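You operate a simulated robot arm through the tools that you are given. There is no shell and no other tool. Be economical: measure what you need, move in short steps, check, and stop when the job is done.

Carry out the task below with a simulated robot arm. There is one attempt and no reset: what you move stays moved.

## Task
Put the tub from the long bench top on the steel dish. Put one of the balls from the long bench top in the white tray. Put the beaker marked "10 ml" from the long bench top on the table half by the side bench and the beaker that says "15 ml" on top of the flask there. Shut the leads drawer. Stack the bottle that says "feed b" from the long bench top on top of the bottle marked "feed a". Lift the tip box lid open. Any order will do. Set down upright: tub, beaker.

The check looks at the end state, three seconds after you hand in, the way a careful person would. Anything else that was tipped, shoved, dropped, spilled or broken makes it a failure. A push-on lid holds only when it is set on centred and level and pressed home; a screw cap is set on level and turned clockwise until tight.

## Robot
A 6-joint arm with a fingered hand on a trunk, on a base that drives. Base frame: it is fixed to the floor where the robot stands at the start and does not move with it; the origin is under the middle of the robot, x ahead of it, y to its left, z up. Lengths are in m, angles in rad, forces in N, time in s.
With the tool pointing down near the work surface it reaches from about 0.28 to 0.6 m from the robot's upright axis, wherever it stands. Its first joint turns from -2.897 to 2.897 rad. Places, roughly: ball (4x4x4 cm) [0.7, 0.2, 0.9]; beaker [0.75, 0, 1]; bottle, soap bottle [0.5, -0.75, 1]; flask [0.5, -0.25, 1]; leads drawer [0.4, -1, 0.7]; steel dish (10x10x3 cm) [0.5, -0.2, 0.9]; table half by the side bench [-1.4, 3.2, 0.8]; tip box lid [0.6, 3.6, 0.9]; tub [0.5, 0, 1]; white tray (20x26x4 cm) [-1, -2.9, 0.9]. Payload 3.2 kg.
The TCP is the grasp point between the finger pads, 0.022 m short of the fingertips. In the tool frame z runs along the fingers and y along their closing line. The gripper opens to 0.112 m. The gripper's body begins 0.06 m behind the TCP. The gripper is a hand of 3 fingers: y runs from the thumb to the fingers, the wrist lies at [0, 0, -0.218] in the tool frame.
Orientation is that of the tool frame in the base frame, as a unit quaternion [x, y, z, w]. With the fingers straight down and closing along the base's y, the tool's x points along the base's -x, its y along +y and its z along -z.

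## Interface
- The arm moves only by the tool apply_moves. Its argument "targets" is a list of rows, each an object (a shift or turn left out is 0) with "offset": the shift along the tool's x, y, z in m, a list of three; "turn": the turn, a rotation vector about the tool's x, y, z in rad, a list of three. In form: [{"offset": [x, y, z], "turn": [wx, wy, wz]}, ...]. A call has 1 to 10 rows; each row shifts and turns the commanded pose from where the row before left it, along the tool's axes as they then stand. A row lasts 0.2 s, in which the tool goes at most 0.05 m and 0.15 rad; a call with a longer step from one row to the next is refused whole. A pose out of reach is approached as far as the arm can. The call stops where the force on the tool passes 40 N (or 10 N more than at its start, if that is more) or the arm is blocked; 0.2 s more then pass. In this call time passes only in rows, and 0.2 s behind the last. It gives the time, the measured TCP pose, the force on the tool (base axes), the opening and the grip force at its end, in the units of the frame above (readings bear some noise), with the torque about the TCP (base axes, N m) and any sound that the robot's microphone picked up, and new pictures: "show" is both (left out), scene, wrist or none.
- Cameras (640 x 400 px; columns grow to the right, rows downward): "scene" is now at [0.0148, 0.1284, 1.4955]; the picture's right is [-0.47, -0.88, 0.00], its down [-0.61, 0.33, -0.73] and it looks along [0.64, -0.34, -0.69] (base axes); focal length 249 px, centre (320, 200). "wrist" rides on the gripper at [0.066, 0.003, -0.081] in the tool frame; the picture's right is [-0.05, 1.00, 0.00], its down [-0.77, -0.04, -0.64] and it looks along [-0.63, -0.03, 0.77] (tool axes); focal length 275 px, centre (320, 200). There is no depth. A picture from a camera that has moved, and an enlarged one, comes with that camera's place and axes in the base frame and with its lens.
- raise_lower(by): slides the trunk up (or, below 0, down) by that many m; the arm and the scene camera ride with it, the base frame stays. It gives what a move gives, with no picture.
- base_move(legs): drives the robot by 1 to 6 legs, each [ahead, turn to the left] in m and rad, along the robot's own axes; the way and the turn of a leg run together, so that a leg with both is an arc; at most 1.5 m and 3.142 rad a leg. The arm and the cameras ride along, it lands a little off, and it stops where it bumps. It gives what a move gives, and a new picture of the scene camera.
- move_fingers(finger1, finger2, thumb_bend): sets how far each is bent, from 0 (flat) to 100 (curled in); at 30 the hand is open as for a grip, at 70 the pads meet at the TCP. One left out holds its place. A second passes; each finger stops where it meets its share of the squeeze, and holds until it gets a number again. It is the only way to open and close the hand. It gives what a move gives, with no picture; readings hold the bend of each and the force on the fingers (four entries, about 0 where the hand has none), thumb and palm.
- head_to(pan, tilt): turns the head with the scene camera to pan (to the left, within 2.705 rad either way) and tilt (down, from -0.506 to 1.204), counted from straight ahead of the robot. It gives what a move gives, and a new picture of the scene camera.
- enlarge(camera, box): a new picture of the part [left, top, right, bottom] of that camera's present view, enlarged. No time passes.
- finish_job(): hands the job in; it is judged then, once.

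Go step by step. Nothing tells you exact positions but the pictures and the camera data: compare them with the known pose of the tool, close in by small moves and look again before you grip or let go. The budget is 186 turns and 260 pictures, counting those below and the enlarged ones. Unless the task says otherwise, let go and move clear before handing in, and close with one line.

The tools are called after "Emit:" as name(argument=value, ...) on one line, values as JSON. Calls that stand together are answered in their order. apply_moves: Moves the arm, as the interface text tells. Its arguments: {"type":"object","properties":{"targets":{"type":"array"},"show":{"type":"string","enum":["both","scene","wrist","none"]}},"required":["targets"]} The other tools are called the same way: raise_lower (by) slides the trunk up or down; move_fingers (finger1, finger2, thumb_bend) moves the fingers one by one; base_move (legs) drives the base; head_to (pan, tilt) turns the head that bears the scene camera; enlarge (camera, box) takes an enlarged picture of a part of a camera's view; finish_job () hands the job in.

At the start:

```text
clock: 0.0
position: [0.2671, -0.2158, 1.2425]
tool_rot: [0.0, 1.0, 0.0, 0.001]
force: [0.0, -0.4, -0.9]
wrist_torque: [0.03, -0.02, 0.01]
opening: 0.1118
grasp_force: 0.1
shape: jaw
bend: [30.0, 30.0, 30.0]
finger forces: [0.0, 0.0, 0.0, 0.1, 0.1, 0.1]
trunk travel left (down, up): [-0.525, 0.065]
robot x, y, heading: [0.0019, 0.0023, 0.003]
head pan, tilt: [-0.492, 0.757]
```

scene: 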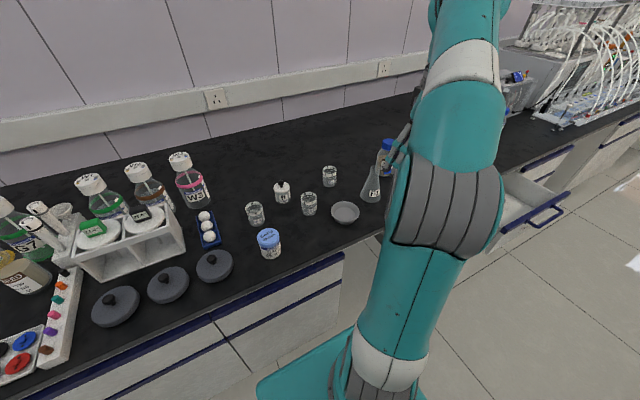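
wrist: 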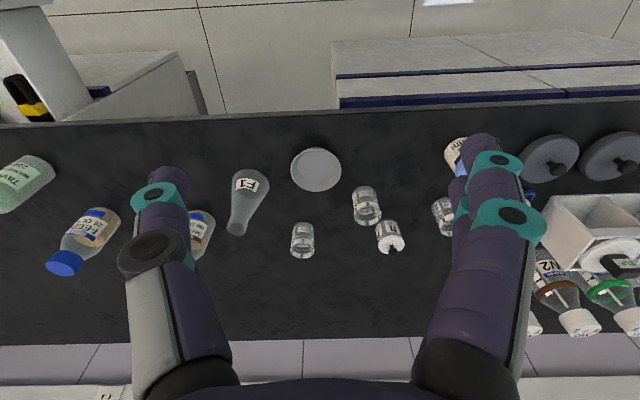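

I see a bench with the tub (blue lid), the dish, three small beakers, a flask and balls in a blue tray. I'll enlarge to read the labels.

Emit:
enlarge(camera="scene", box=[180, 140, 420, 290])

Emit:
enlarge(camera="wrist", box=[0, 110, 480, 300])

Emit:
head_to(pan=-1.1, tilt=0.7)

```text
2.67 times, centred on (300, 215) of scene
camera zoom: at [0.0148, 0.1284, 1.4955], right [-0.47, -0.88, 0.0], down [-0.61, 0.33, -0.73], along [0.64, -0.34, -0.69], focal length 664 px, centre (373, 160)
```

zoom: 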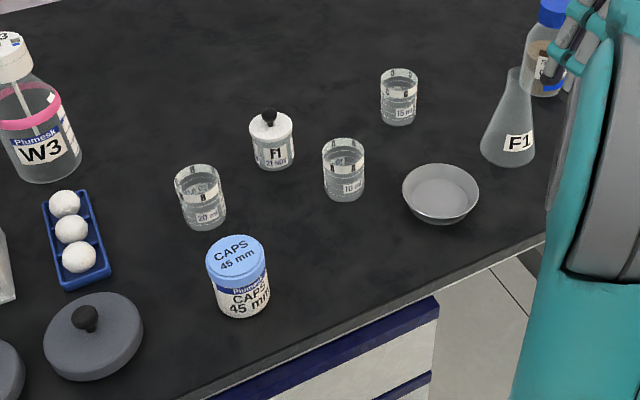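

```text
1.33 times, centred on (240, 205) of wrist
camera zoom: at [0.2022, -0.2123, 1.3229], right [0.05, 1.0, 0.0], down [0.77, -0.04, 0.64], along [0.64, -0.03, -0.77], focal length 367 px, centre (427, 193)
```

zoom: 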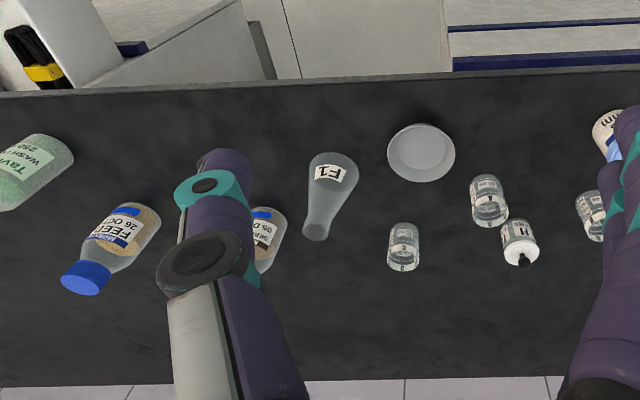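

```text
clock: 1.0
position: [0.2683, -0.2159, 1.2421]
tool_rot: [0.0, 1.0, 0.001, 0.001]
force: [-0.4, -0.1, -0.2]
wrist_torque: [0.02, 0.04, 0.03]
opening: 0.1119
grasp_force: 0.0
shape: jaw
bend: [30.0, 30.0, 30.0]
finger forces: [0.1, 0.0, 0.1, 0.0, 0.0, 0.1]
trunk travel left (down, up): [-0.525, 0.065]
robot x, y, heading: [-0.0018, -0.0015, -0.003]
head pan, tilt: [-1.1, 0.7]
camera scene: at [-0.0192, 0.0918, 1.5004], right [-0.89, -0.45, 0.0], down [-0.29, 0.57, -0.76], along [0.35, -0.68, -0.64], focal length 249 px, centre (320, 200)
```

scene: 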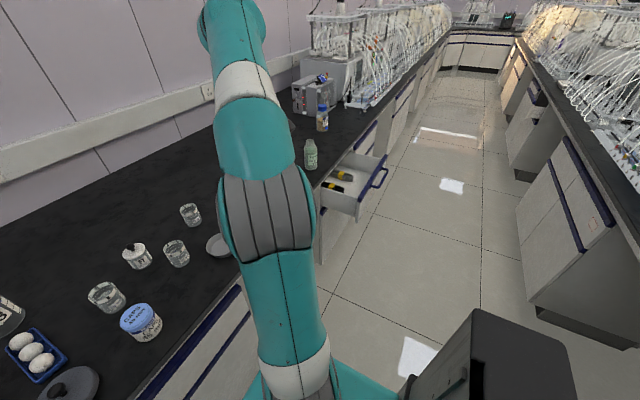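

Beakers 20/10/15 ml, capped tub, dish and flask F1 are identified. Next I'll look at the rest of the room.

Emit:
head_to(pan=1.2, tilt=0.3)

Emit:
head_to(pan=2.2, tilt=0.3)

Emit:
head_to(pan=-1.9, tilt=0.3)

```text
clock: 3.1
position: [0.2675, -0.2155, 1.2428]
tool_rot: [-0.001, 1.0, 0.001, 0.001]
force: [-0.6, -0.6, 0.5]
wrist_torque: [0.0, 0.02, -0.02]
opening: 0.1118
grasp_force: 0.0
shape: jaw
bend: [30.0, 30.0, 30.0]
finger forces: [0.1, 0.0, 0.1, 0.0, 0.0, 0.1]
trunk travel left (down, up): [-0.525, 0.065]
robot x, y, heading: [-0.0016, -0.0003, -0.003]
head pan, tilt: [1.201, 0.3]
camera scene: at [-0.0241, 0.2545, 1.5365], right [0.93, -0.36, 0.0], down [-0.11, -0.28, -0.96], along [0.35, 0.89, -0.3], focal length 249 px, centre (320, 200)
```

scene: 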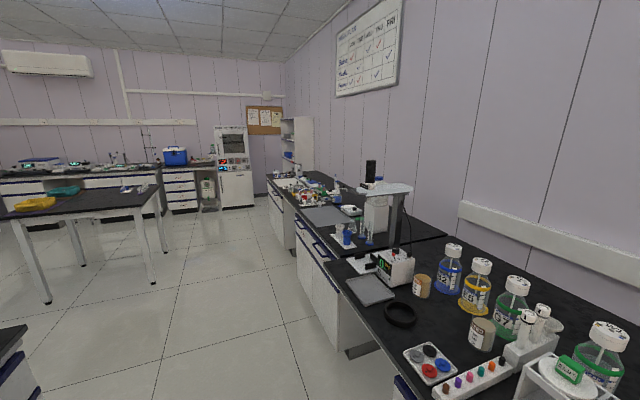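

```text
clock: 4.4
position: [0.2686, -0.2158, 1.2414]
tool_rot: [0.0, 1.0, -0.001, 0.001]
force: [-0.3, 0.1, -0.1]
wrist_torque: [-0.01, -0.01, 0.01]
opening: 0.1119
grasp_force: 0.1
shape: jaw
bend: [30.0, 30.0, 30.0]
finger forces: [0.0, 0.0, 0.0, 0.1, 0.0, 0.0]
trunk travel left (down, up): [-0.525, 0.065]
robot x, y, heading: [0.0014, -0.003, -0.0]
head pan, tilt: [2.201, 0.3]
camera scene: at [-0.1128, 0.2429, 1.5365], right [0.81, 0.59, 0.0], down [0.17, -0.24, -0.96], along [-0.56, 0.77, -0.3], focal length 249 px, centre (320, 200)
```

scene: 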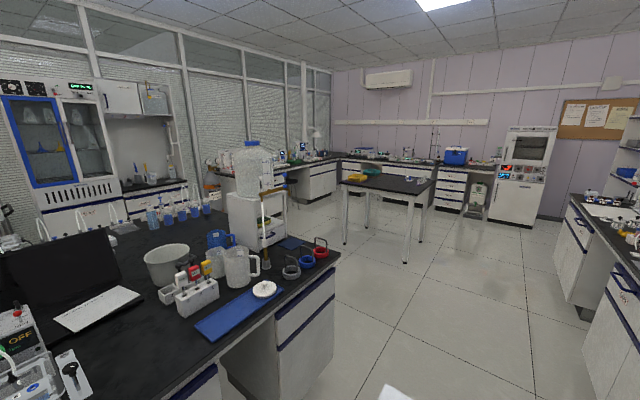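

```text
clock: 7.7
position: [0.2687, -0.216, 1.2424]
tool_rot: [0.0, 1.0, 0.0, 0.001]
force: [-0.3, -0.4, -0.2]
wrist_torque: [0.0, 0.05, 0.01]
opening: 0.112
grasp_force: 0.1
shape: jaw
bend: [30.0, 30.0, 30.0]
finger forces: [0.0, 0.0, 0.0, 0.0, 0.0, 0.0]
trunk travel left (down, up): [-0.525, 0.065]
robot x, y, heading: [-0.0002, 0.0019, -0.004]
head pan, tilt: [-1.901, 0.3]
camera scene: at [-0.0881, 0.0791, 1.5365], right [-0.95, 0.32, 0.0], down [0.1, 0.28, -0.96], along [-0.31, -0.9, -0.3], focal length 249 px, centre (320, 200)
```

scene: 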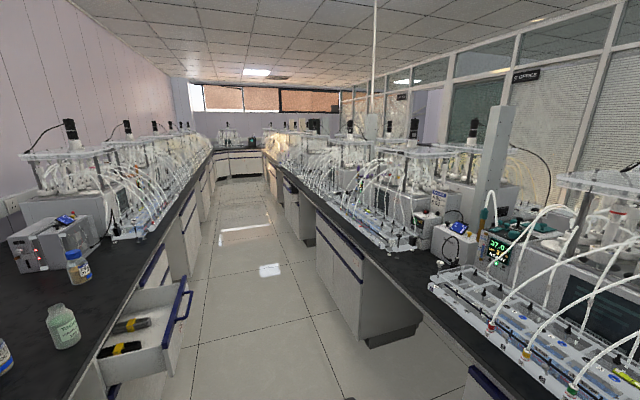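

Emit:
head_to(pan=2.0, tilt=0.3)

Emit:
enlarge(camera="scene", box=[200, 130, 440, 280])

Emit:
head_to(pan=-1.9, tilt=0.3)

Emit:
enlarge(camera="scene", box=[0, 210, 240, 360])

Emit:
enlarge(camera="scene", box=[300, 140, 540, 290])

```text
clock: 10.9
position: [0.2677, -0.2145, 1.2423]
tool_rot: [0.0, 1.0, 0.0, 0.0]
force: [0.1, 0.5, 0.7]
wrist_torque: [-0.01, 0.01, -0.02]
opening: 0.1118
grasp_force: 0.1
shape: jaw
bend: [30.0, 30.0, 30.0]
finger forces: [0.0, 0.0, 0.1, 0.0, 0.1, 0.0]
trunk travel left (down, up): [-0.525, 0.065]
robot x, y, heading: [0.0012, 0.0006, -0.002]
head pan, tilt: [2.0, 0.3]
camera scene: at [-0.0967, 0.2523, 1.5365], right [0.91, 0.42, 0.0], down [0.12, -0.27, -0.96], along [-0.4, 0.87, -0.3], focal length 249 px, centre (320, 200)
```

scene: 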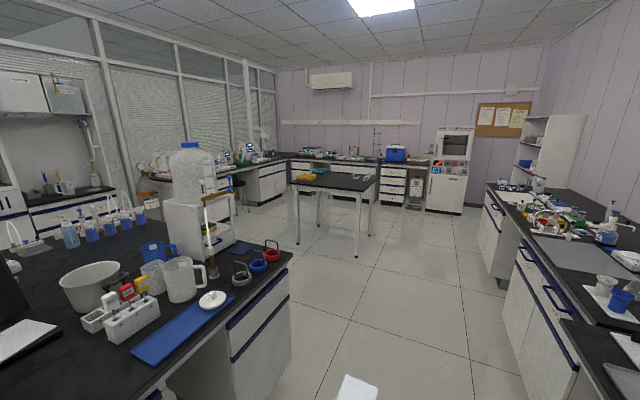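

```text
2.67 times, centred on (320, 205) of scene
camera zoom: at [-0.0967, 0.2523, 1.5365], right [0.91, 0.42, 0.0], down [0.12, -0.27, -0.96], along [-0.4, 0.87, -0.3], focal length 664 px, centre (320, 187)
```

zoom: 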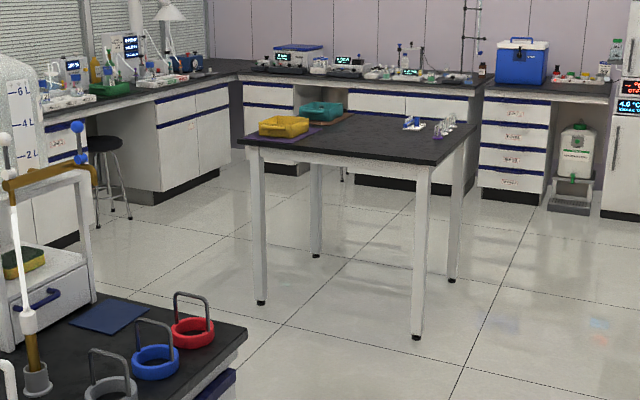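

```text
clock: 14.1
position: [0.2688, -0.2158, 1.242]
tool_rot: [-0.001, 1.0, 0.0, 0.001]
force: [0.7, 0.2, 0.4]
wrist_torque: [0.01, -0.01, 0.0]
opening: 0.1119
grasp_force: 0.1
shape: jaw
bend: [30.0, 30.0, 30.0]
finger forces: [0.0, 0.0, 0.0, 0.0, 0.0, 0.0]
trunk travel left (down, up): [-0.525, 0.065]
robot x, y, heading: [-0.0021, -0.0008, 0.003]
head pan, tilt: [-1.901, 0.3]
camera scene: at [-0.0881, 0.0791, 1.5365], right [-0.95, 0.32, 0.0], down [0.1, 0.28, -0.96], along [-0.31, -0.9, -0.3], focal length 249 px, centre (320, 200)
```

scene: 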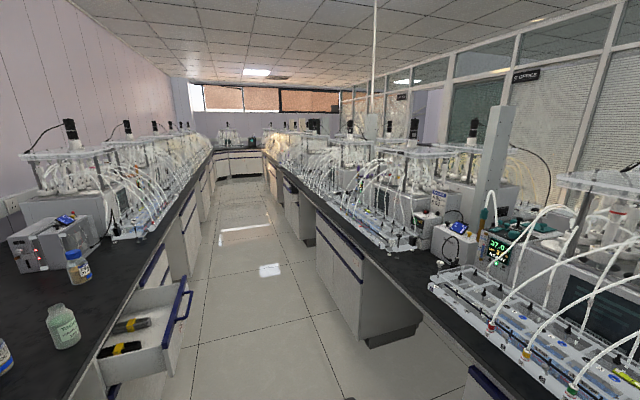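

```text
2.67 times, centred on (120, 285) of scene
camera zoom: at [-0.0881, 0.0791, 1.5365], right [-0.95, 0.32, 0.0], down [0.1, 0.28, -0.96], along [-0.31, -0.9, -0.3], focal length 664 px, centre (853, -27)
```

zoom: 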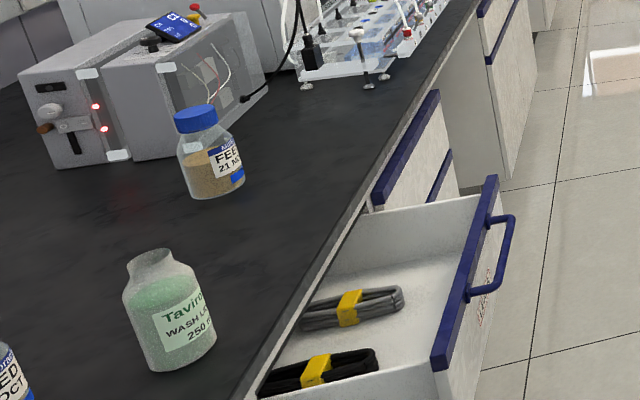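

```text
2.67 times, centred on (420, 215) of scene
camera zoom: at [-0.0881, 0.0791, 1.5365], right [-0.95, 0.32, 0.0], down [0.1, 0.28, -0.96], along [-0.31, -0.9, -0.3], focal length 664 px, centre (53, 160)
```

zoom: 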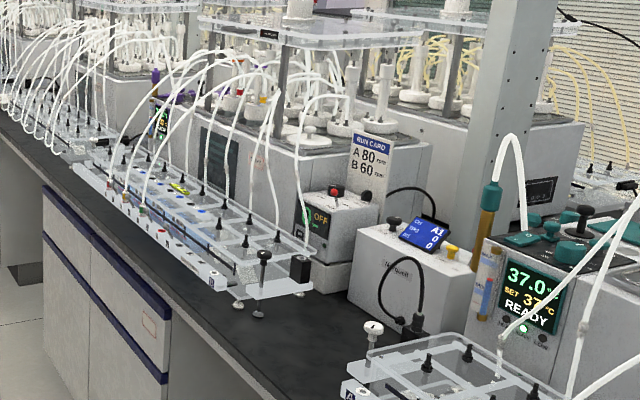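

I've estimated object positions from the camera rays: tub about (0.43, 0.06), dish about (0.475, -0.21). I'll move the hand above the tub and measure with the wrist camera.

Emit:
apply_moves(targets=[{"offset": [-0.012, 0.0394, 0]}, {"offset": [-0.012, 0.0394, 0]}, {"offset": [-0.012, 0.0394, 0]}, {"offset": [-0.012, 0.0394, 0]}, {"offset": [-0.012, 0.0394, 0]}, {"offset": [-0.012, 0.0394, 0]}, {"offset": [-0.012, 0.0394, 0.0]}, {"offset": [0, 0, 0.03]}, {"offset": [0, 0, 0.03]}], show="wrist")

Emit:
head_to(pan=-0.5, tilt=0.75)

```text
clock: 16.1
position: [0.3068, -0.1134, 1.2673]
tool_rot: [0.0, 1.0, 0.0, 0.0]
force: [-0.8, 0.8, 0.2]
wrist_torque: [0.0, 0.01, 0.0]
opening: 0.112
grasp_force: 0.1
shape: jaw
bend: [30.0, 30.0, 30.0]
finger forces: [0.1, 0.0, 0.0, 0.0, 0.1, 0.0]
out of reach, approached as far as the arm can: row 2, 3, 4, 5, 6, 7, 8, 9
trunk travel left (down, up): [-0.525, 0.065]
robot x, y, heading: [-0.0029, -0.001, 0.002]
head pan, tilt: [-1.901, 0.3]
camera wrist: at [0.2423, -0.1111, 1.3477], right [0.05, 1.0, 0.0], down [0.77, -0.04, 0.64], along [0.64, -0.03, -0.77], focal length 275 px, centre (320, 200)
```

wrist: 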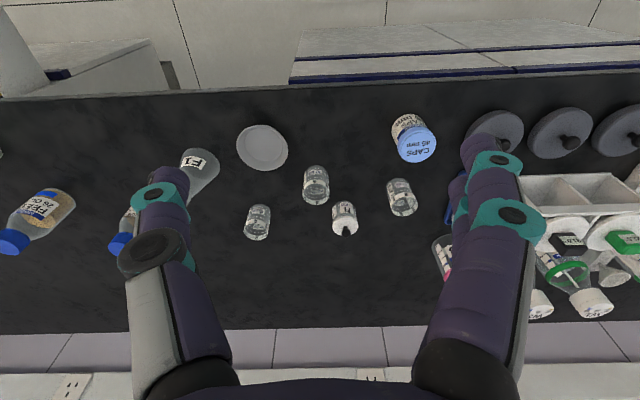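

```text
clock: 17.7
position: [0.308, -0.1128, 1.2656]
tool_rot: [0.0, 1.0, 0.001, 0.0]
force: [-0.2, 1.3, -1.3]
wrist_torque: [0.02, 0.03, 0.0]
opening: 0.1116
grasp_force: 0.0
shape: jaw
bend: [30.0, 30.0, 30.0]
finger forces: [0.0, 0.0, 0.0, 0.0, 0.0, 0.1]
trunk travel left (down, up): [-0.525, 0.065]
robot x, y, heading: [0.0002, 0.0008, -0.001]
head pan, tilt: [-0.499, 0.75]
camera scene: at [0.0149, 0.1277, 1.4962], right [-0.48, -0.88, 0.0], down [-0.6, 0.33, -0.73], along [0.64, -0.35, -0.68], focal length 249 px, centre (320, 200)
```

scene: 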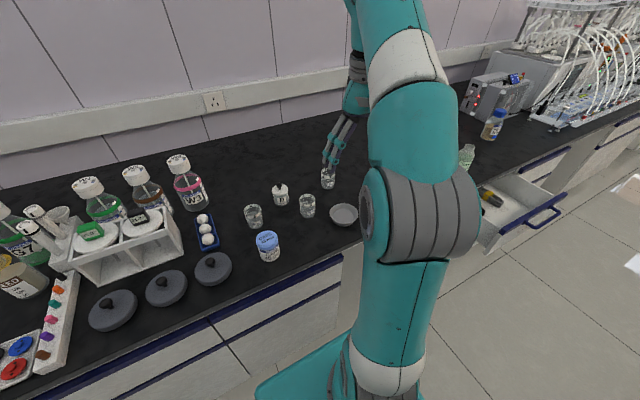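

The arm stalled at its height limit; I'll raise the trunk and go lower with the tool.

Emit:
raise_lower(by=0.06)

Emit:
apply_moves(targets=[{"offset": [0, 0, 0.03]}, {"offset": [0, 0, 0.03]}, {"offset": [0, 0, 0.03]}], show="none")

```text
clock: 18.7
position: [0.3086, -0.1137, 1.3274]
tool_rot: [-0.001, 1.0, 0.001, 0.001]
force: [-0.8, 0.2, 0.2]
wrist_torque: [0.01, 0.01, 0.0]
opening: 0.1121
grasp_force: 0.1
shape: jaw
bend: [30.0, 30.0, 30.0]
finger forces: [0.0, 0.1, 0.0, 0.0, 0.0, 0.0]
trunk travel left (down, up): [-0.585, 0.005]
robot x, y, heading: [0.0015, 0.0007, 0.001]
head pan, tilt: [-0.499, 0.75]
```

```text
clock: 19.5
position: [0.3128, -0.1334, 1.3221]
tool_rot: [-0.001, 1.0, 0.002, -0.001]
force: [0.4, -0.1, 0.3]
wrist_torque: [0.03, 0.02, -0.01]
opening: 0.1122
grasp_force: 0.0
shape: jaw
bend: [30.0, 30.0, 30.0]
finger forces: [0.0, 0.0, 0.1, 0.0, 0.1, 0.0]
out of reach, approached as far as the arm can: row 1, 2, 3
trunk travel left (down, up): [-0.585, 0.005]
robot x, y, heading: [0.0027, 0.0018, 0.002]
head pan, tilt: [-0.499, 0.75]
```

Emit:
apply_moves(targets=[{"offset": [0, 0, 0.05]}, {"offset": [0, 0, 0.05]}, {"offset": [0, 0, 0.05]}, {"offset": [0, 0, 0.03]}], show="wrist")

```text
clock: 20.5
position: [0.3367, -0.1905, 1.2979]
tool_rot: [-0.001, 1.0, 0.0, -0.001]
force: [0.9, 0.4, -0.5]
wrist_torque: [0.02, -0.02, -0.01]
opening: 0.1115
grasp_force: 0.1
shape: jaw
bend: [30.0, 30.0, 30.0]
finger forces: [0.0, 0.0, 0.1, 0.1, 0.0, 0.1]
out of reach, approached as far as the arm can: row 1, 2, 3, 4
trunk travel left (down, up): [-0.585, 0.005]
robot x, y, heading: [0.0021, -0.0004, -0.001]
head pan, tilt: [-0.499, 0.75]
camera wrist: at [0.2714, -0.1865, 1.3777], right [0.05, 1.0, 0.0], down [0.77, -0.04, 0.63], along [0.63, -0.03, -0.77], focal length 275 px, centre (320, 200)
```

wrist: 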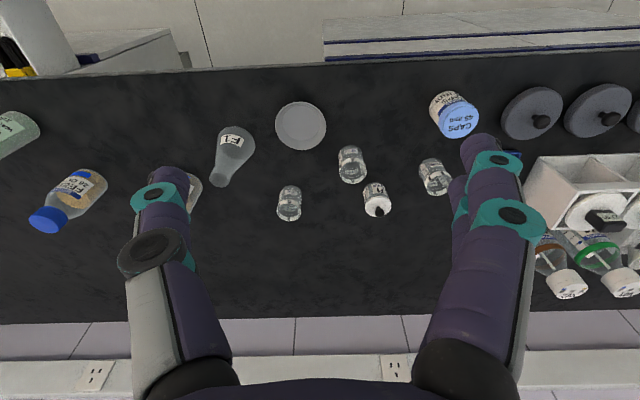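

Emit:
apply_moves(targets=[{"offset": [-0.04, 0, 0]}, {"offset": [-0.04, 0, 0]}, {"offset": [-0.04, 0, 0]}], show="none")

```text
clock: 21.3
position: [0.4267, -0.1711, 1.2648]
tool_rot: [-0.001, 1.0, 0.0, 0.0]
force: [0.1, 0.2, -0.2]
wrist_torque: [-0.01, -0.01, 0.03]
opening: 0.1119
grasp_force: 0.0
shape: jaw
bend: [30.0, 30.0, 30.0]
finger forces: [0.0, 0.0, 0.1, 0.1, 0.0, 0.0]
out of reach, approached as far as the arm can: row 1, 2, 3
trunk travel left (down, up): [-0.585, 0.005]
robot x, y, heading: [0.0012, -0.0014, -0.001]
head pan, tilt: [-0.499, 0.75]
```

Emit:
apply_moves(targets=[{"offset": [0, 0, 0]}, {"offset": [0, 0, 0]}, {"offset": [0, 0, 0]}], show="none")

```text
clock: 22.1
position: [0.4275, -0.172, 1.2662]
tool_rot: [-0.001, 1.0, 0.0, 0.001]
force: [0.1, 0.1, 0.6]
wrist_torque: [0.0, 0.02, 0.0]
opening: 0.1118
grasp_force: 0.1
shape: jaw
bend: [30.0, 30.0, 30.0]
finger forces: [0.0, 0.1, 0.0, 0.0, 0.0, 0.0]
trunk travel left (down, up): [-0.585, 0.005]
robot x, y, heading: [0.0021, 0.0007, -0.003]
head pan, tilt: [-0.499, 0.75]
```

Emit:
apply_moves(targets=[{"offset": [0, 0, 0.04]}, {"offset": [0, 0, 0.04]}], show="none")

```text
clock: 22.7
position: [0.4622, -0.1906, 1.2237]
tool_rot: [-0.001, 1.0, 0.001, 0.0]
force: [0.1, -0.6, -0.6]
wrist_torque: [0.01, 0.0, 0.01]
opening: 0.1118
grasp_force: 0.0
shape: jaw
bend: [30.0, 30.0, 30.0]
finger forces: [0.1, 0.0, 0.0, 0.1, 0.0, 0.0]
out of reach, approached as far as the arm can: row 1, 2
trunk travel left (down, up): [-0.585, 0.005]
robot x, y, heading: [-0.0019, -0.0001, -0.001]
head pan, tilt: [-0.499, 0.75]
```

The arm behaves as if on an inner reach limit; I'll test moving up, which tells me whether to lower the trunk.

Emit:
apply_moves(targets=[{"offset": [0, 0, -0.05]}, {"offset": [0, 0, -0.05]}, {"offset": [0, 0, -0.05]}], show="none")

```text
clock: 23.5
position: [0.4004, -0.1627, 1.2866]
tool_rot: [-0.001, 1.0, 0.001, 0.0]
force: [0.3, -0.3, -0.5]
wrist_torque: [-0.02, 0.01, 0.0]
opening: 0.1117
grasp_force: 0.0
shape: jaw
bend: [30.0, 30.0, 30.0]
finger forces: [0.0, 0.0, 0.1, 0.1, 0.1, 0.0]
out of reach, approached as far as the arm can: row 1, 2, 3
trunk travel left (down, up): [-0.585, 0.005]
robot x, y, heading: [-0.0009, -0.0027, -0.0]
head pan, tilt: [-0.499, 0.75]
```

I'll look at the arm's own posture.

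Emit:
head_to(pan=-0.6, tilt=0.1)

Emit:
head_to(pan=-0.6, tilt=1.2)

```text
clock: 24.5
position: [0.4006, -0.1642, 1.2851]
tool_rot: [-0.001, 1.0, 0.0, 0.001]
force: [0.0, -0.3, 0.1]
wrist_torque: [-0.04, -0.02, -0.02]
opening: 0.1119
grasp_force: 0.1
shape: jaw
bend: [30.0, 30.0, 30.0]
finger forces: [0.1, 0.0, 0.0, 0.0, 0.1, 0.0]
trunk travel left (down, up): [-0.585, 0.005]
robot x, y, heading: [0.0006, 0.0009, -0.0]
head pan, tilt: [-0.6, 0.099]
camera scene: at [0.0181, 0.1155, 1.6151], right [-0.56, -0.83, 0.0], down [-0.08, 0.06, -0.99], along [0.82, -0.56, -0.1], focal length 249 px, centre (320, 200)
```

scene: 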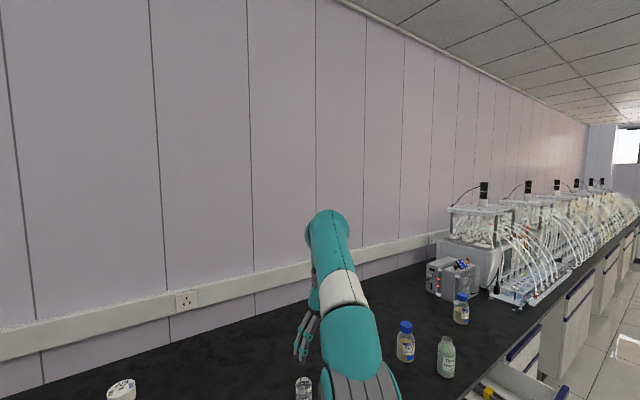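

```text
clock: 25.8
position: [0.4002, -0.1646, 1.2862]
tool_rot: [-0.001, 1.0, 0.001, 0.001]
force: [0.5, 0.7, -0.4]
wrist_torque: [0.0, 0.0, 0.02]
opening: 0.112
grasp_force: 0.1
shape: jaw
bend: [30.0, 30.0, 30.0]
finger forces: [0.0, 0.0, 0.1, 0.0, 0.1, 0.1]
trunk travel left (down, up): [-0.585, 0.005]
robot x, y, heading: [-0.0035, -0.0002, -0.002]
head pan, tilt: [-0.6, 1.201]
camera scene: at [-0.0117, 0.1358, 1.5245], right [-0.56, -0.83, 0.0], down [-0.77, 0.53, -0.36], along [0.3, -0.21, -0.93], focal length 249 px, centre (320, 200)
```

scene: 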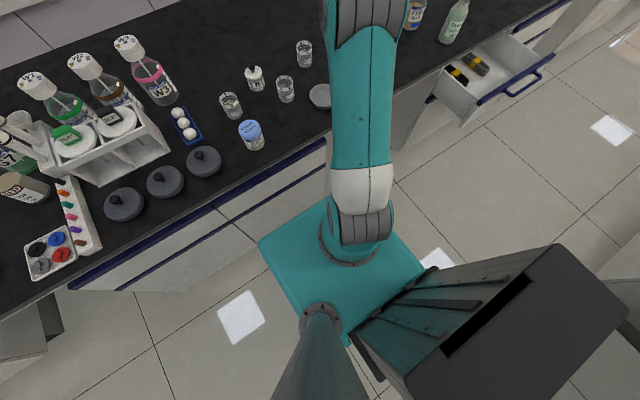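

The arm is fully straight (a singular pose). I'll fold it back inward toward where it started.

Emit:
apply_moves(targets=[{"offset": [0.04, -0.02, 0.03]}, {"offset": [0.04, -0.02, 0.02]}, {"offset": [0.04, -0.02, 0.02]}, {"offset": [0.04, -0.01, 0.02]}], show="none")

```text
refused: row 1 steps farther than a row can; nothing moved
```

Emit:
apply_moves(targets=[{"offset": [0.035, -0.015, 0.03]}, {"offset": [0.035, -0.015, 0.03]}, {"offset": [0.035, -0.015, 0.03]}, {"offset": [0.035, -0.015, 0.03]}], show="none")

```text
clock: 26.8
position: [0.2757, -0.2685, 1.2542]
tool_rot: [-0.002, 1.0, 0.003, -0.001]
force: [0.3, -0.3, 0.0]
wrist_torque: [-0.01, -0.01, 0.0]
opening: 0.1119
grasp_force: 0.0
shape: jaw
bend: [30.0, 30.0, 30.0]
finger forces: [0.0, 0.0, 0.1, 0.0, 0.1, 0.0]
out of reach, approached as far as the arm can: row 1, 2, 3, 4
trunk travel left (down, up): [-0.585, 0.005]
robot x, y, heading: [-0.0004, -0.0026, 0.0]
head pan, tilt: [-0.6, 1.201]
```

Emit:
apply_moves(targets=[{"offset": [0.0, 0, 0.04]}, {"offset": [0.0, 0.0, 0.04]}], show="none")

```text
clock: 27.4
position: [0.255, -0.3048, 1.2206]
tool_rot: [-0.001, 1.0, 0.002, 0.0]
force: [0.1, -0.6, 0.0]
wrist_torque: [0.01, -0.01, -0.01]
opening: 0.1119
grasp_force: 0.0
shape: jaw
bend: [30.0, 30.0, 30.0]
finger forces: [0.0, 0.1, 0.0, 0.0, 0.0, 0.1]
out of reach, approached as far as the arm can: row 1, 2
trunk travel left (down, up): [-0.585, 0.005]
robot x, y, heading: [0.0023, 0.0004, 0.001]
head pan, tilt: [-0.6, 1.201]
```

Emit:
head_to(pan=-0.6, tilt=0.5)

```text
clock: 28.5
position: [0.2557, -0.3052, 1.2216]
tool_rot: [-0.001, 1.0, 0.002, 0.0]
force: [0.2, -0.2, 0.5]
wrist_torque: [0.02, 0.0, -0.03]
opening: 0.1119
grasp_force: 0.1
shape: jaw
bend: [30.0, 30.0, 30.0]
finger forces: [0.1, 0.0, 0.0, 0.0, 0.1, 0.1]
trunk travel left (down, up): [-0.585, 0.005]
robot x, y, heading: [0.0005, 0.0008, 0.001]
head pan, tilt: [-0.6, 0.499]
camera scene: at [0.0172, 0.116, 1.5781], right [-0.56, -0.83, 0.0], down [-0.4, 0.27, -0.88], along [0.72, -0.5, -0.48], focal length 249 px, centre (320, 200)
```

scene: 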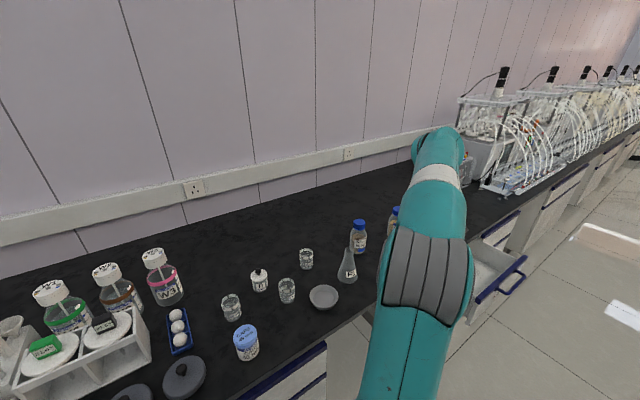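

I'll probe with small steps to learn which directions are free.

Emit:
apply_moves(targets=[{"offset": [0, 0, 0.01]}, {"offset": [0, 0, 0.01]}, {"offset": [0, 0, 0.01]}], show="none")

Emit:
apply_moves(targets=[{"offset": [-0.02, 0.02, 0.0]}, {"offset": [-0.02, 0.02, 0.0]}, {"offset": [-0.02, 0.02, 0.0]}], show="none")

Emit:
apply_moves(targets=[{"offset": [-0.02, -0.02, 0.0]}, {"offset": [-0.02, -0.02, 0.0]}, {"offset": [-0.02, -0.02, 0.0]}], show="none")

```text
clock: 29.3
position: [0.2481, -0.318, 1.2082]
tool_rot: [-0.002, 1.0, 0.002, 0.0]
force: [-0.2, 0.1, -0.3]
wrist_torque: [0.01, -0.03, 0.0]
opening: 0.1118
grasp_force: 0.1
shape: jaw
bend: [30.0, 30.0, 30.0]
finger forces: [0.0, 0.1, 0.0, 0.0, 0.1, 0.1]
out of reach, approached as far as the arm can: row 1, 2, 3
trunk travel left (down, up): [-0.585, 0.005]
robot x, y, heading: [0.002, 0.003, 0.002]
head pan, tilt: [-0.6, 0.499]
```

```text
clock: 30.1
position: [0.299, -0.2845, 1.2476]
tool_rot: [-0.001, 1.0, 0.001, -0.001]
force: [-1.0, 0.2, 0.4]
wrist_torque: [0.01, -0.01, -0.02]
opening: 0.1118
grasp_force: 0.1
shape: jaw
bend: [30.0, 30.0, 30.0]
finger forces: [0.0, 0.0, 0.0, 0.0, 0.0, 0.0]
out of reach, approached as far as the arm can: row 1, 2, 3
trunk travel left (down, up): [-0.585, 0.005]
robot x, y, heading: [-0.0003, -0.0008, -0.003]
head pan, tilt: [-0.6, 0.499]
```

```text
clock: 30.9
position: [0.3476, -0.3272, 1.2362]
tool_rot: [0.0, 1.0, 0.0, 0.001]
force: [0.3, 0.3, 0.2]
wrist_torque: [0.0, 0.01, 0.01]
opening: 0.1118
grasp_force: 0.1
shape: jaw
bend: [30.0, 30.0, 30.0]
finger forces: [0.0, 0.0, 0.0, 0.0, 0.1, 0.0]
out of reach, approached as far as the arm can: row 3
trunk travel left (down, up): [-0.585, 0.005]
robot x, y, heading: [0.0022, 0.0013, -0.004]
head pan, tilt: [-0.6, 0.499]
```

Emit:
apply_moves(targets=[{"offset": [0, 0, 0.03]}, {"offset": [0, 0, 0.03]}, {"offset": [0, 0, 0.03]}], show="none")

```text
clock: 31.7
position: [0.3602, -0.3569, 1.1759]
tool_rot: [0.0, 1.0, 0.003, -0.001]
force: [-0.5, -0.7, 0.4]
wrist_torque: [-0.01, -0.01, 0.0]
opening: 0.112
grasp_force: 0.0
shape: jaw
bend: [30.0, 30.0, 30.0]
finger forces: [0.0, 0.1, 0.1, 0.1, 0.1, 0.0]
out of reach, approached as far as the arm can: row 1, 2, 3
trunk travel left (down, up): [-0.585, 0.005]
robot x, y, heading: [-0.0037, -0.0006, 0.001]
head pan, tilt: [-0.6, 0.499]
```

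The descent limit depends on azimuth versus tool yaw, so I suspect a wrist limit. I'll yaw the tool and try descending again.

Emit:
apply_moves(targets=[{"turn": [0, 0, -0.15]}, {"turn": [0, 0, -0.15]}, {"turn": [0, 0, -0.15]}, {"turn": [0, 0, -0.15]}, {"offset": [0, 0, 0.02]}, {"offset": [0, 0, 0.02]}], show="none")

```text
clock: 33.1
position: [0.3599, -0.3569, 1.138]
tool_rot: [-0.296, 0.955, 0.001, 0.0]
force: [0.3, -0.5, 0.4]
wrist_torque: [0.03, 0.04, -0.03]
opening: 0.1117
grasp_force: 0.0
shape: jaw
bend: [30.0, 30.0, 30.0]
finger forces: [0.0, 0.1, 0.1, 0.1, 0.0, 0.0]
trunk travel left (down, up): [-0.585, 0.005]
robot x, y, heading: [0.0011, -0.0031, -0.002]
head pan, tilt: [-0.6, 0.499]
```

Yawing solved it: keep the tool's closing line roughly radial. Now yaw on and travel to above the tub.

Emit:
apply_moves(targets=[{"turn": [0, 0, -0.15]}, {"turn": [0, 0, -0.15]}, {"turn": [0, 0, -0.15]}, {"turn": [0, 0, -0.15]}, {"turn": [0, 0, -0.15]}, {"turn": [0, 0, -0.15]}, {"offset": [-0.049, -0.005, 0]}, {"offset": [-0.049, -0.005, 0]}, {"offset": [-0.049, -0.005, 0]}, {"offset": [-0.049, -0.005, 0]}], show="none")

Emit:
apply_moves(targets=[{"offset": [-0.049, -0.003, 0]}, {"offset": [-0.049, -0.003, 0]}, {"offset": [-0.049, -0.003, 0]}, {"offset": [-0.03, -0.003, 0]}], show="both")

```text
clock: 35.3
position: [0.3966, -0.1631, 1.1376]
tool_rot: [-0.681, 0.732, 0.002, 0.001]
force: [-0.1, 0.1, -0.1]
wrist_torque: [0.0, -0.04, 0.03]
opening: 0.112
grasp_force: 0.1
shape: jaw
bend: [30.0, 30.0, 30.0]
finger forces: [0.0, 0.1, 0.0, 0.0, 0.1, 0.1]
trunk travel left (down, up): [-0.585, 0.005]
robot x, y, heading: [-0.0018, 0.0002, 0.001]
head pan, tilt: [-0.6, 0.499]
```

```text
clock: 36.3
position: [0.4175, 0.0112, 1.1392]
tool_rot: [-0.682, 0.732, 0.001, 0.001]
force: [0.1, 0.6, 0.5]
wrist_torque: [0.02, 0.0, -0.01]
opening: 0.1119
grasp_force: 0.0
shape: jaw
bend: [30.0, 30.0, 30.0]
finger forces: [0.1, 0.0, 0.1, 0.0, 0.0, 0.0]
trunk travel left (down, up): [-0.585, 0.005]
robot x, y, heading: [-0.0007, -0.0018, 0.002]
head pan, tilt: [-0.6, 0.499]
camera scene: at [0.0173, 0.1165, 1.5781], right [-0.56, -0.83, 0.0], down [-0.4, 0.27, -0.88], along [0.72, -0.5, -0.48], focal length 249 px, centre (320, 200)
camera wrist: at [0.4106, -0.054, 1.2194], right [-0.99, 0.12, 0.0], down [0.09, 0.77, 0.64], along [0.07, 0.63, -0.77], focal length 275 px, centre (320, 200)
```

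scene: 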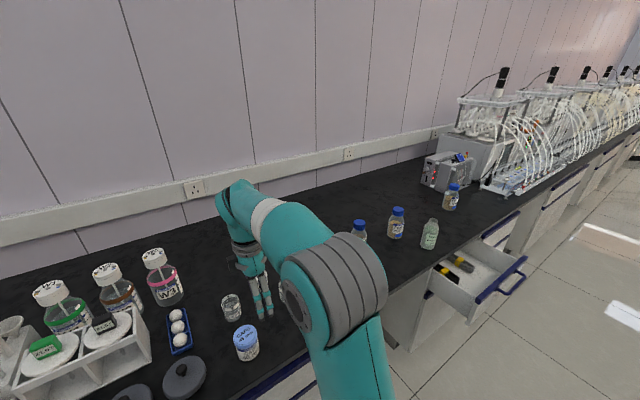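
wrist: 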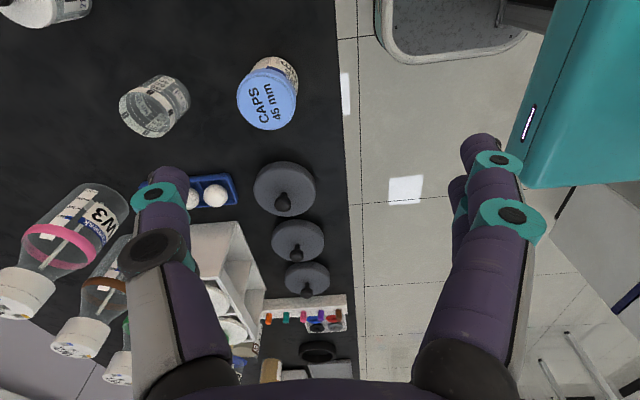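

Emit:
apply_moves(targets=[{"offset": [-0.016, -0.022, 0.02]}, {"offset": [-0.017, -0.023, 0.02]}, {"offset": [0, 0, 0.02]}], show="wrist")

```text
clock: 37.1
position: [0.4653, 0.0412, 1.077]
tool_rot: [-0.682, 0.731, 0.001, 0.001]
force: [0.0, -0.3, -1.1]
wrist_torque: [0.0, -0.02, 0.01]
opening: 0.1119
grasp_force: 0.0
shape: jaw
bend: [30.0, 30.0, 30.0]
finger forces: [0.0, 0.0, 0.1, 0.1, 0.1, 0.0]
trunk travel left (down, up): [-0.585, 0.005]
robot x, y, heading: [0.0006, 0.0021, 0.004]
head pan, tilt: [-0.6, 0.499]
camera wrist: at [0.4579, -0.0241, 1.1582], right [-0.99, 0.12, 0.0], down [0.09, 0.77, 0.64], along [0.07, 0.63, -0.77], focal length 275 px, centre (320, 200)
```

wrist: 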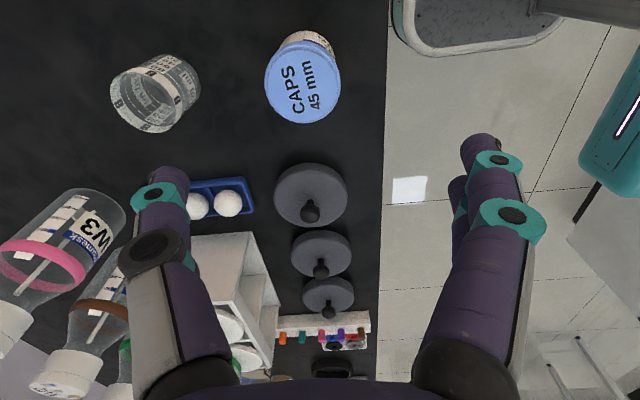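

Emit:
apply_moves(targets=[{"offset": [-0.006, -0.014, 0.025]}, {"offset": [0, 0, 0.025]}], show="wrist")

Emit:
head_to(pan=-0.1, tilt=0.75)

Emit:
enlarge(camera="scene", box=[240, 120, 480, 270])

```text
clock: 37.7
position: [0.4786, 0.0476, 1.0274]
tool_rot: [-0.682, 0.731, 0.001, 0.001]
force: [-0.2, -0.6, 0.2]
wrist_torque: [0.03, 0.01, -0.01]
opening: 0.112
grasp_force: 0.1
shape: jaw
bend: [30.0, 30.0, 30.0]
finger forces: [0.0, 0.0, 0.1, 0.1, 0.0, 0.0]
trunk travel left (down, up): [-0.585, 0.005]
robot x, y, heading: [-0.0008, 0.0038, -0.005]
head pan, tilt: [-0.6, 0.499]
camera wrist: at [0.4727, -0.0182, 1.1074], right [-0.99, 0.12, 0.0], down [0.09, 0.77, 0.64], along [0.07, 0.63, -0.77], focal length 275 px, centre (320, 200)
```

wrist: 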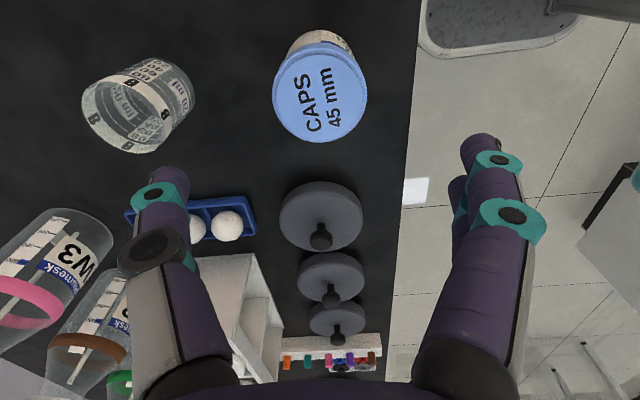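

```text
clock: 38.6
position: [0.4799, 0.0459, 1.0277]
tool_rot: [-0.682, 0.731, 0.002, 0.001]
force: [-0.9, -0.3, -1.3]
wrist_torque: [-0.01, -0.01, -0.01]
opening: 0.1116
grasp_force: 0.0
shape: jaw
bend: [30.0, 30.0, 30.0]
finger forces: [0.1, 0.0, 0.0, 0.1, 0.0, 0.0]
trunk travel left (down, up): [-0.585, 0.005]
robot x, y, heading: [-0.0008, 0.0011, 0.002]
head pan, tilt: [-0.099, 0.75]
camera scene: at [0.0246, 0.1592, 1.5562], right [-0.1, -0.99, 0.0], down [-0.68, 0.07, -0.73], along [0.73, -0.07, -0.68], focal length 249 px, centre (320, 200)
```

scene: 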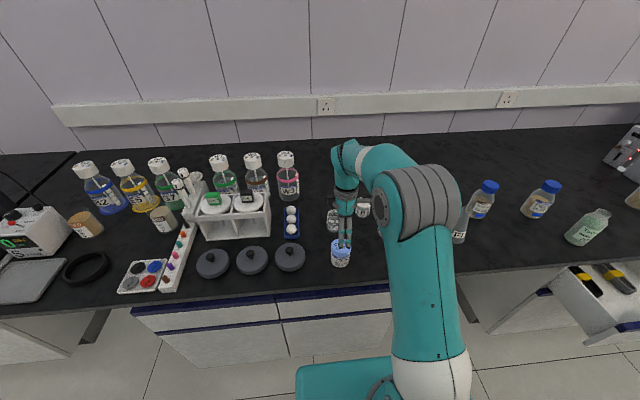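

```text
2.67 times, centred on (360, 195) of scene
camera zoom: at [0.0246, 0.1592, 1.5562], right [-0.1, -0.99, 0.0], down [-0.68, 0.07, -0.73], along [0.73, -0.07, -0.68], focal length 664 px, centre (213, 213)
```

zoom: 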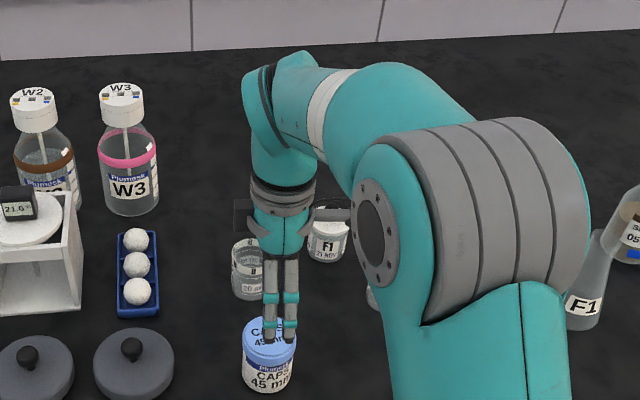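

Triangulation puts the lid top near z≈0.92 and the tub at (0.481, 0.046), right under the TCP. Descending to grip.

Emit:
apply_moves(targets=[{"offset": [0, 0, 0.045]}, {"offset": [0, 0, 0.045]}, {"offset": [0, 0, 0.03]}], show="both")

Emit:
enlarge(camera="scene", box=[240, 150, 400, 300])

```text
clock: 39.4
position: [0.49, 0.0273, 0.9166]
tool_rot: [-0.684, 0.73, 0.006, 0.003]
force: [-0.1, -0.2, -0.1]
wrist_torque: [0.02, 0.0, -0.01]
opening: 0.112
grasp_force: 0.1
shape: jaw
bend: [30.0, 30.0, 30.0]
finger forces: [0.0, 0.0, 0.0, 0.0, 0.0, 0.1]
out of reach, approached as far as the arm can: row 2, 3
trunk travel left (down, up): [-0.585, 0.005]
robot x, y, heading: [-0.004, 0.0021, -0.002]
head pan, tilt: [-0.099, 0.75]
camera scene: at [0.0249, 0.1592, 1.5562], right [-0.1, -0.99, 0.0], down [-0.68, 0.07, -0.73], along [0.73, -0.07, -0.68], focal length 249 px, centre (320, 200)
camera wrist: at [0.4833, -0.0404, 0.9966], right [-0.99, 0.11, 0.0], down [0.09, 0.76, 0.64], along [0.07, 0.64, -0.77], focal length 275 px, centre (320, 200)
```

scene: 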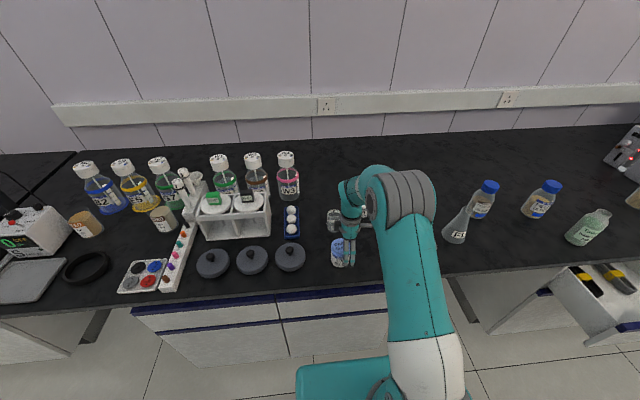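
wrist: 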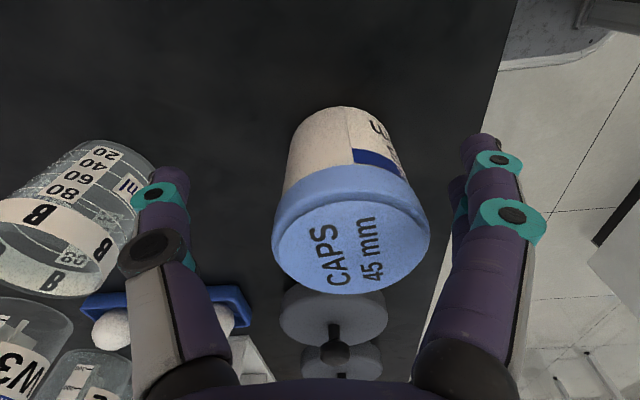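

```text
2.67 times, centred on (320, 225) of scene
camera zoom: at [0.0249, 0.1592, 1.5562], right [-0.1, -0.99, 0.0], down [-0.68, 0.07, -0.73], along [0.73, -0.07, -0.68], focal length 664 px, centre (320, 133)
```

zoom: 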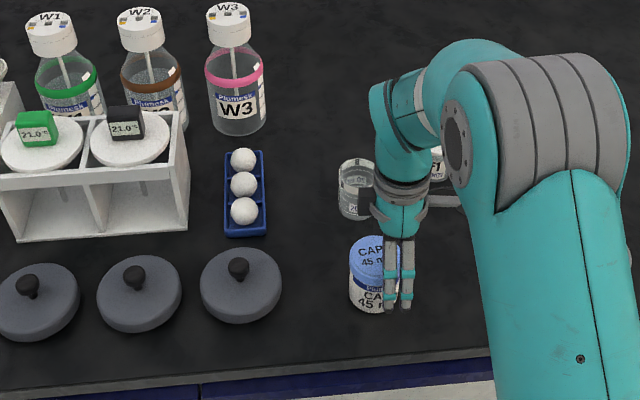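

The wrist yaw limit bit again during descent; I'll go up, yaw further, recentre and descend.

Emit:
apply_moves(targets=[{"offset": [0, 0, -0.05]}, {"turn": [0, 0, -0.15]}, {"turn": [0, 0, -0.15]}, {"turn": [0, 0, -0.15]}, {"offset": [-0.022, 0.002, 0]}], show="none")

```text
clock: 40.6
position: [0.4791, 0.0463, 0.9671]
tool_rot: [0.828, -0.561, 0.0, -0.002]
force: [-0.3, 0.5, 0.1]
wrist_torque: [0.0, 0.02, 0.01]
opening: 0.112
grasp_force: 0.1
shape: jaw
bend: [30.0, 30.0, 30.0]
finger forces: [0.0, 0.1, 0.1, 0.1, 0.0, 0.0]
trunk travel left (down, up): [-0.585, 0.005]
robot x, y, heading: [0.0027, 0.0016, -0.002]
head pan, tilt: [-0.099, 0.75]
```

Emit:
apply_moves(targets=[{"offset": [0, 0, 0.04]}, {"offset": [0, 0, 0.035]}], show="wrist")

```text
clock: 41.2
position: [0.4803, 0.0455, 0.8925]
tool_rot: [0.827, -0.562, 0.0, 0.001]
force: [-0.5, -0.2, 0.9]
wrist_torque: [-0.02, -0.02, 0.01]
opening: 0.1119
grasp_force: 0.1
shape: jaw
bend: [30.0, 30.0, 30.0]
finger forces: [0.0, 0.0, 0.0, 0.0, 0.1, 0.0]
trunk travel left (down, up): [-0.585, 0.005]
robot x, y, heading: [0.0011, -0.0002, -0.001]
head pan, tilt: [-0.099, 0.75]
camera wrist: at [0.5022, -0.016, 0.9715], right [-0.95, -0.33, 0.0], down [-0.25, 0.73, 0.64], along [-0.21, 0.6, -0.77], focal length 275 px, centre (320, 200)
```

wrist: 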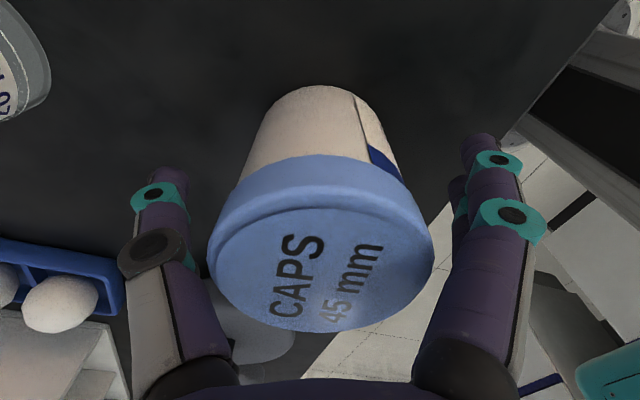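

Centred on the tub; closing the fingers.

Emit:
move_fingers(finger1=62, finger2=62, thumb_bend=62)

Emit:
apply_moves(targets=[{"offset": [0, 0, -0.02]}, {"offset": [0, 0, -0.04]}], show="both")

```text
clock: 42.2
position: [0.4799, 0.0459, 0.8912]
tool_rot: [0.827, -0.562, -0.001, 0.0]
force: [-1.4, -0.1, 1.0]
wrist_torque: [-0.01, 0.05, 0.0]
opening: 0.0559
grasp_force: 19.9
shape: fingers
bend: [52.0, 52.0, 56.0]
finger forces: [9.9, 10.6, 0.0, 0.1, 19.5, 0.0]
trunk travel left (down, up): [-0.585, 0.005]
robot x, y, heading: [0.0013, -0.0023, -0.002]
head pan, tilt: [-0.099, 0.75]
```

```text
clock: 42.8
position: [0.4785, 0.0474, 0.951]
tool_rot: [0.828, -0.561, -0.001, 0.0]
force: [-0.4, -0.9, -1.0]
wrist_torque: [0.0, -0.04, -0.02]
opening: 0.0558
grasp_force: 19.3
shape: fingers
bend: [52.0, 52.0, 56.0]
finger forces: [9.5, 10.0, 0.0, 0.0, 19.6, 0.0]
trunk travel left (down, up): [-0.585, 0.005]
robot x, y, heading: [0.0013, -0.0005, -0.0]
head pan, tilt: [-0.099, 0.75]
camera scene: at [0.0242, 0.1593, 1.5561], right [-0.1, -1.0, 0.0], down [-0.68, 0.07, -0.73], along [0.73, -0.07, -0.68], focal length 249 px, centre (320, 200)
camera wrist: at [0.5005, -0.0152, 1.0321], right [-0.95, -0.33, 0.0], down [-0.25, 0.73, 0.64], along [-0.21, 0.6, -0.77], focal length 275 px, centre (320, 200)
```

scene: 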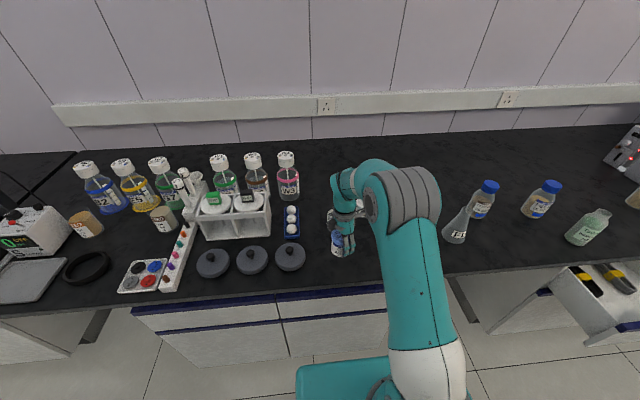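
wrist: 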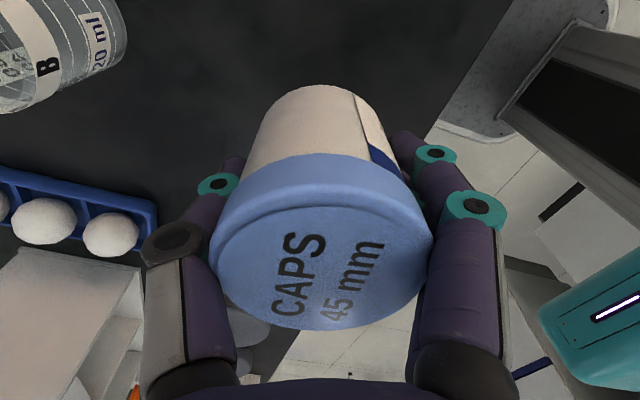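

Tub is held, its bottom ~0.054 below the TCP, bench ≈0.84. Dish triangulates to about (0.508, -0.236); carrying it there at height.

Emit:
apply_moves(targets=[{"offset": [0, 0, -0.045]}, {"offset": [0, 0, -0.045]}, {"offset": [0.0457, 0.013, 0]}, {"offset": [0.0457, 0.013, 0]}, {"offset": [0.0457, 0.013, 0]}, {"offset": [0.0457, 0.013, 0]}, {"offset": [0.0457, 0.013, 0]}, {"offset": [0.0457, 0.013, 0]}], show="both")

```text
clock: 44.6
position: [0.5098, -0.2396, 1.041]
tool_rot: [0.828, -0.561, -0.001, 0.0]
force: [-0.4, 0.6, -1.3]
wrist_torque: [-0.04, 0.0, 0.02]
opening: 0.0554
grasp_force: 18.4
shape: fingers
bend: [52.0, 52.0, 56.0]
finger forces: [9.1, 9.4, 0.0, 0.0, 18.6, 0.0]
trunk travel left (down, up): [-0.585, 0.005]
robot x, y, heading: [-0.0027, -0.0011, 0.001]
head pan, tilt: [-0.099, 0.75]
camera scene: at [0.0252, 0.1581, 1.5563], right [-0.1, -0.99, 0.0], down [-0.68, 0.07, -0.73], along [0.73, -0.07, -0.68], focal length 249 px, centre (320, 200)
camera wrist: at [0.5322, -0.3017, 1.1213], right [-0.95, -0.33, 0.0], down [-0.25, 0.73, 0.64], along [-0.21, 0.6, -0.77], focal length 275 px, centre (320, 200)
```

scene: 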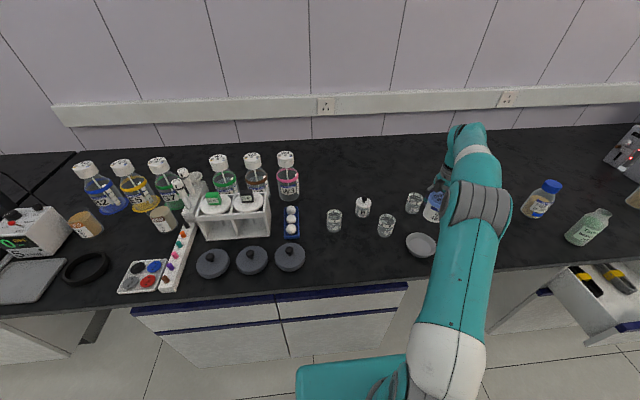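
wrist: 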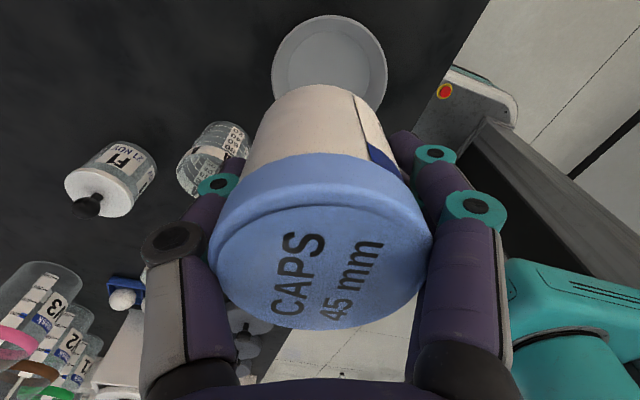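

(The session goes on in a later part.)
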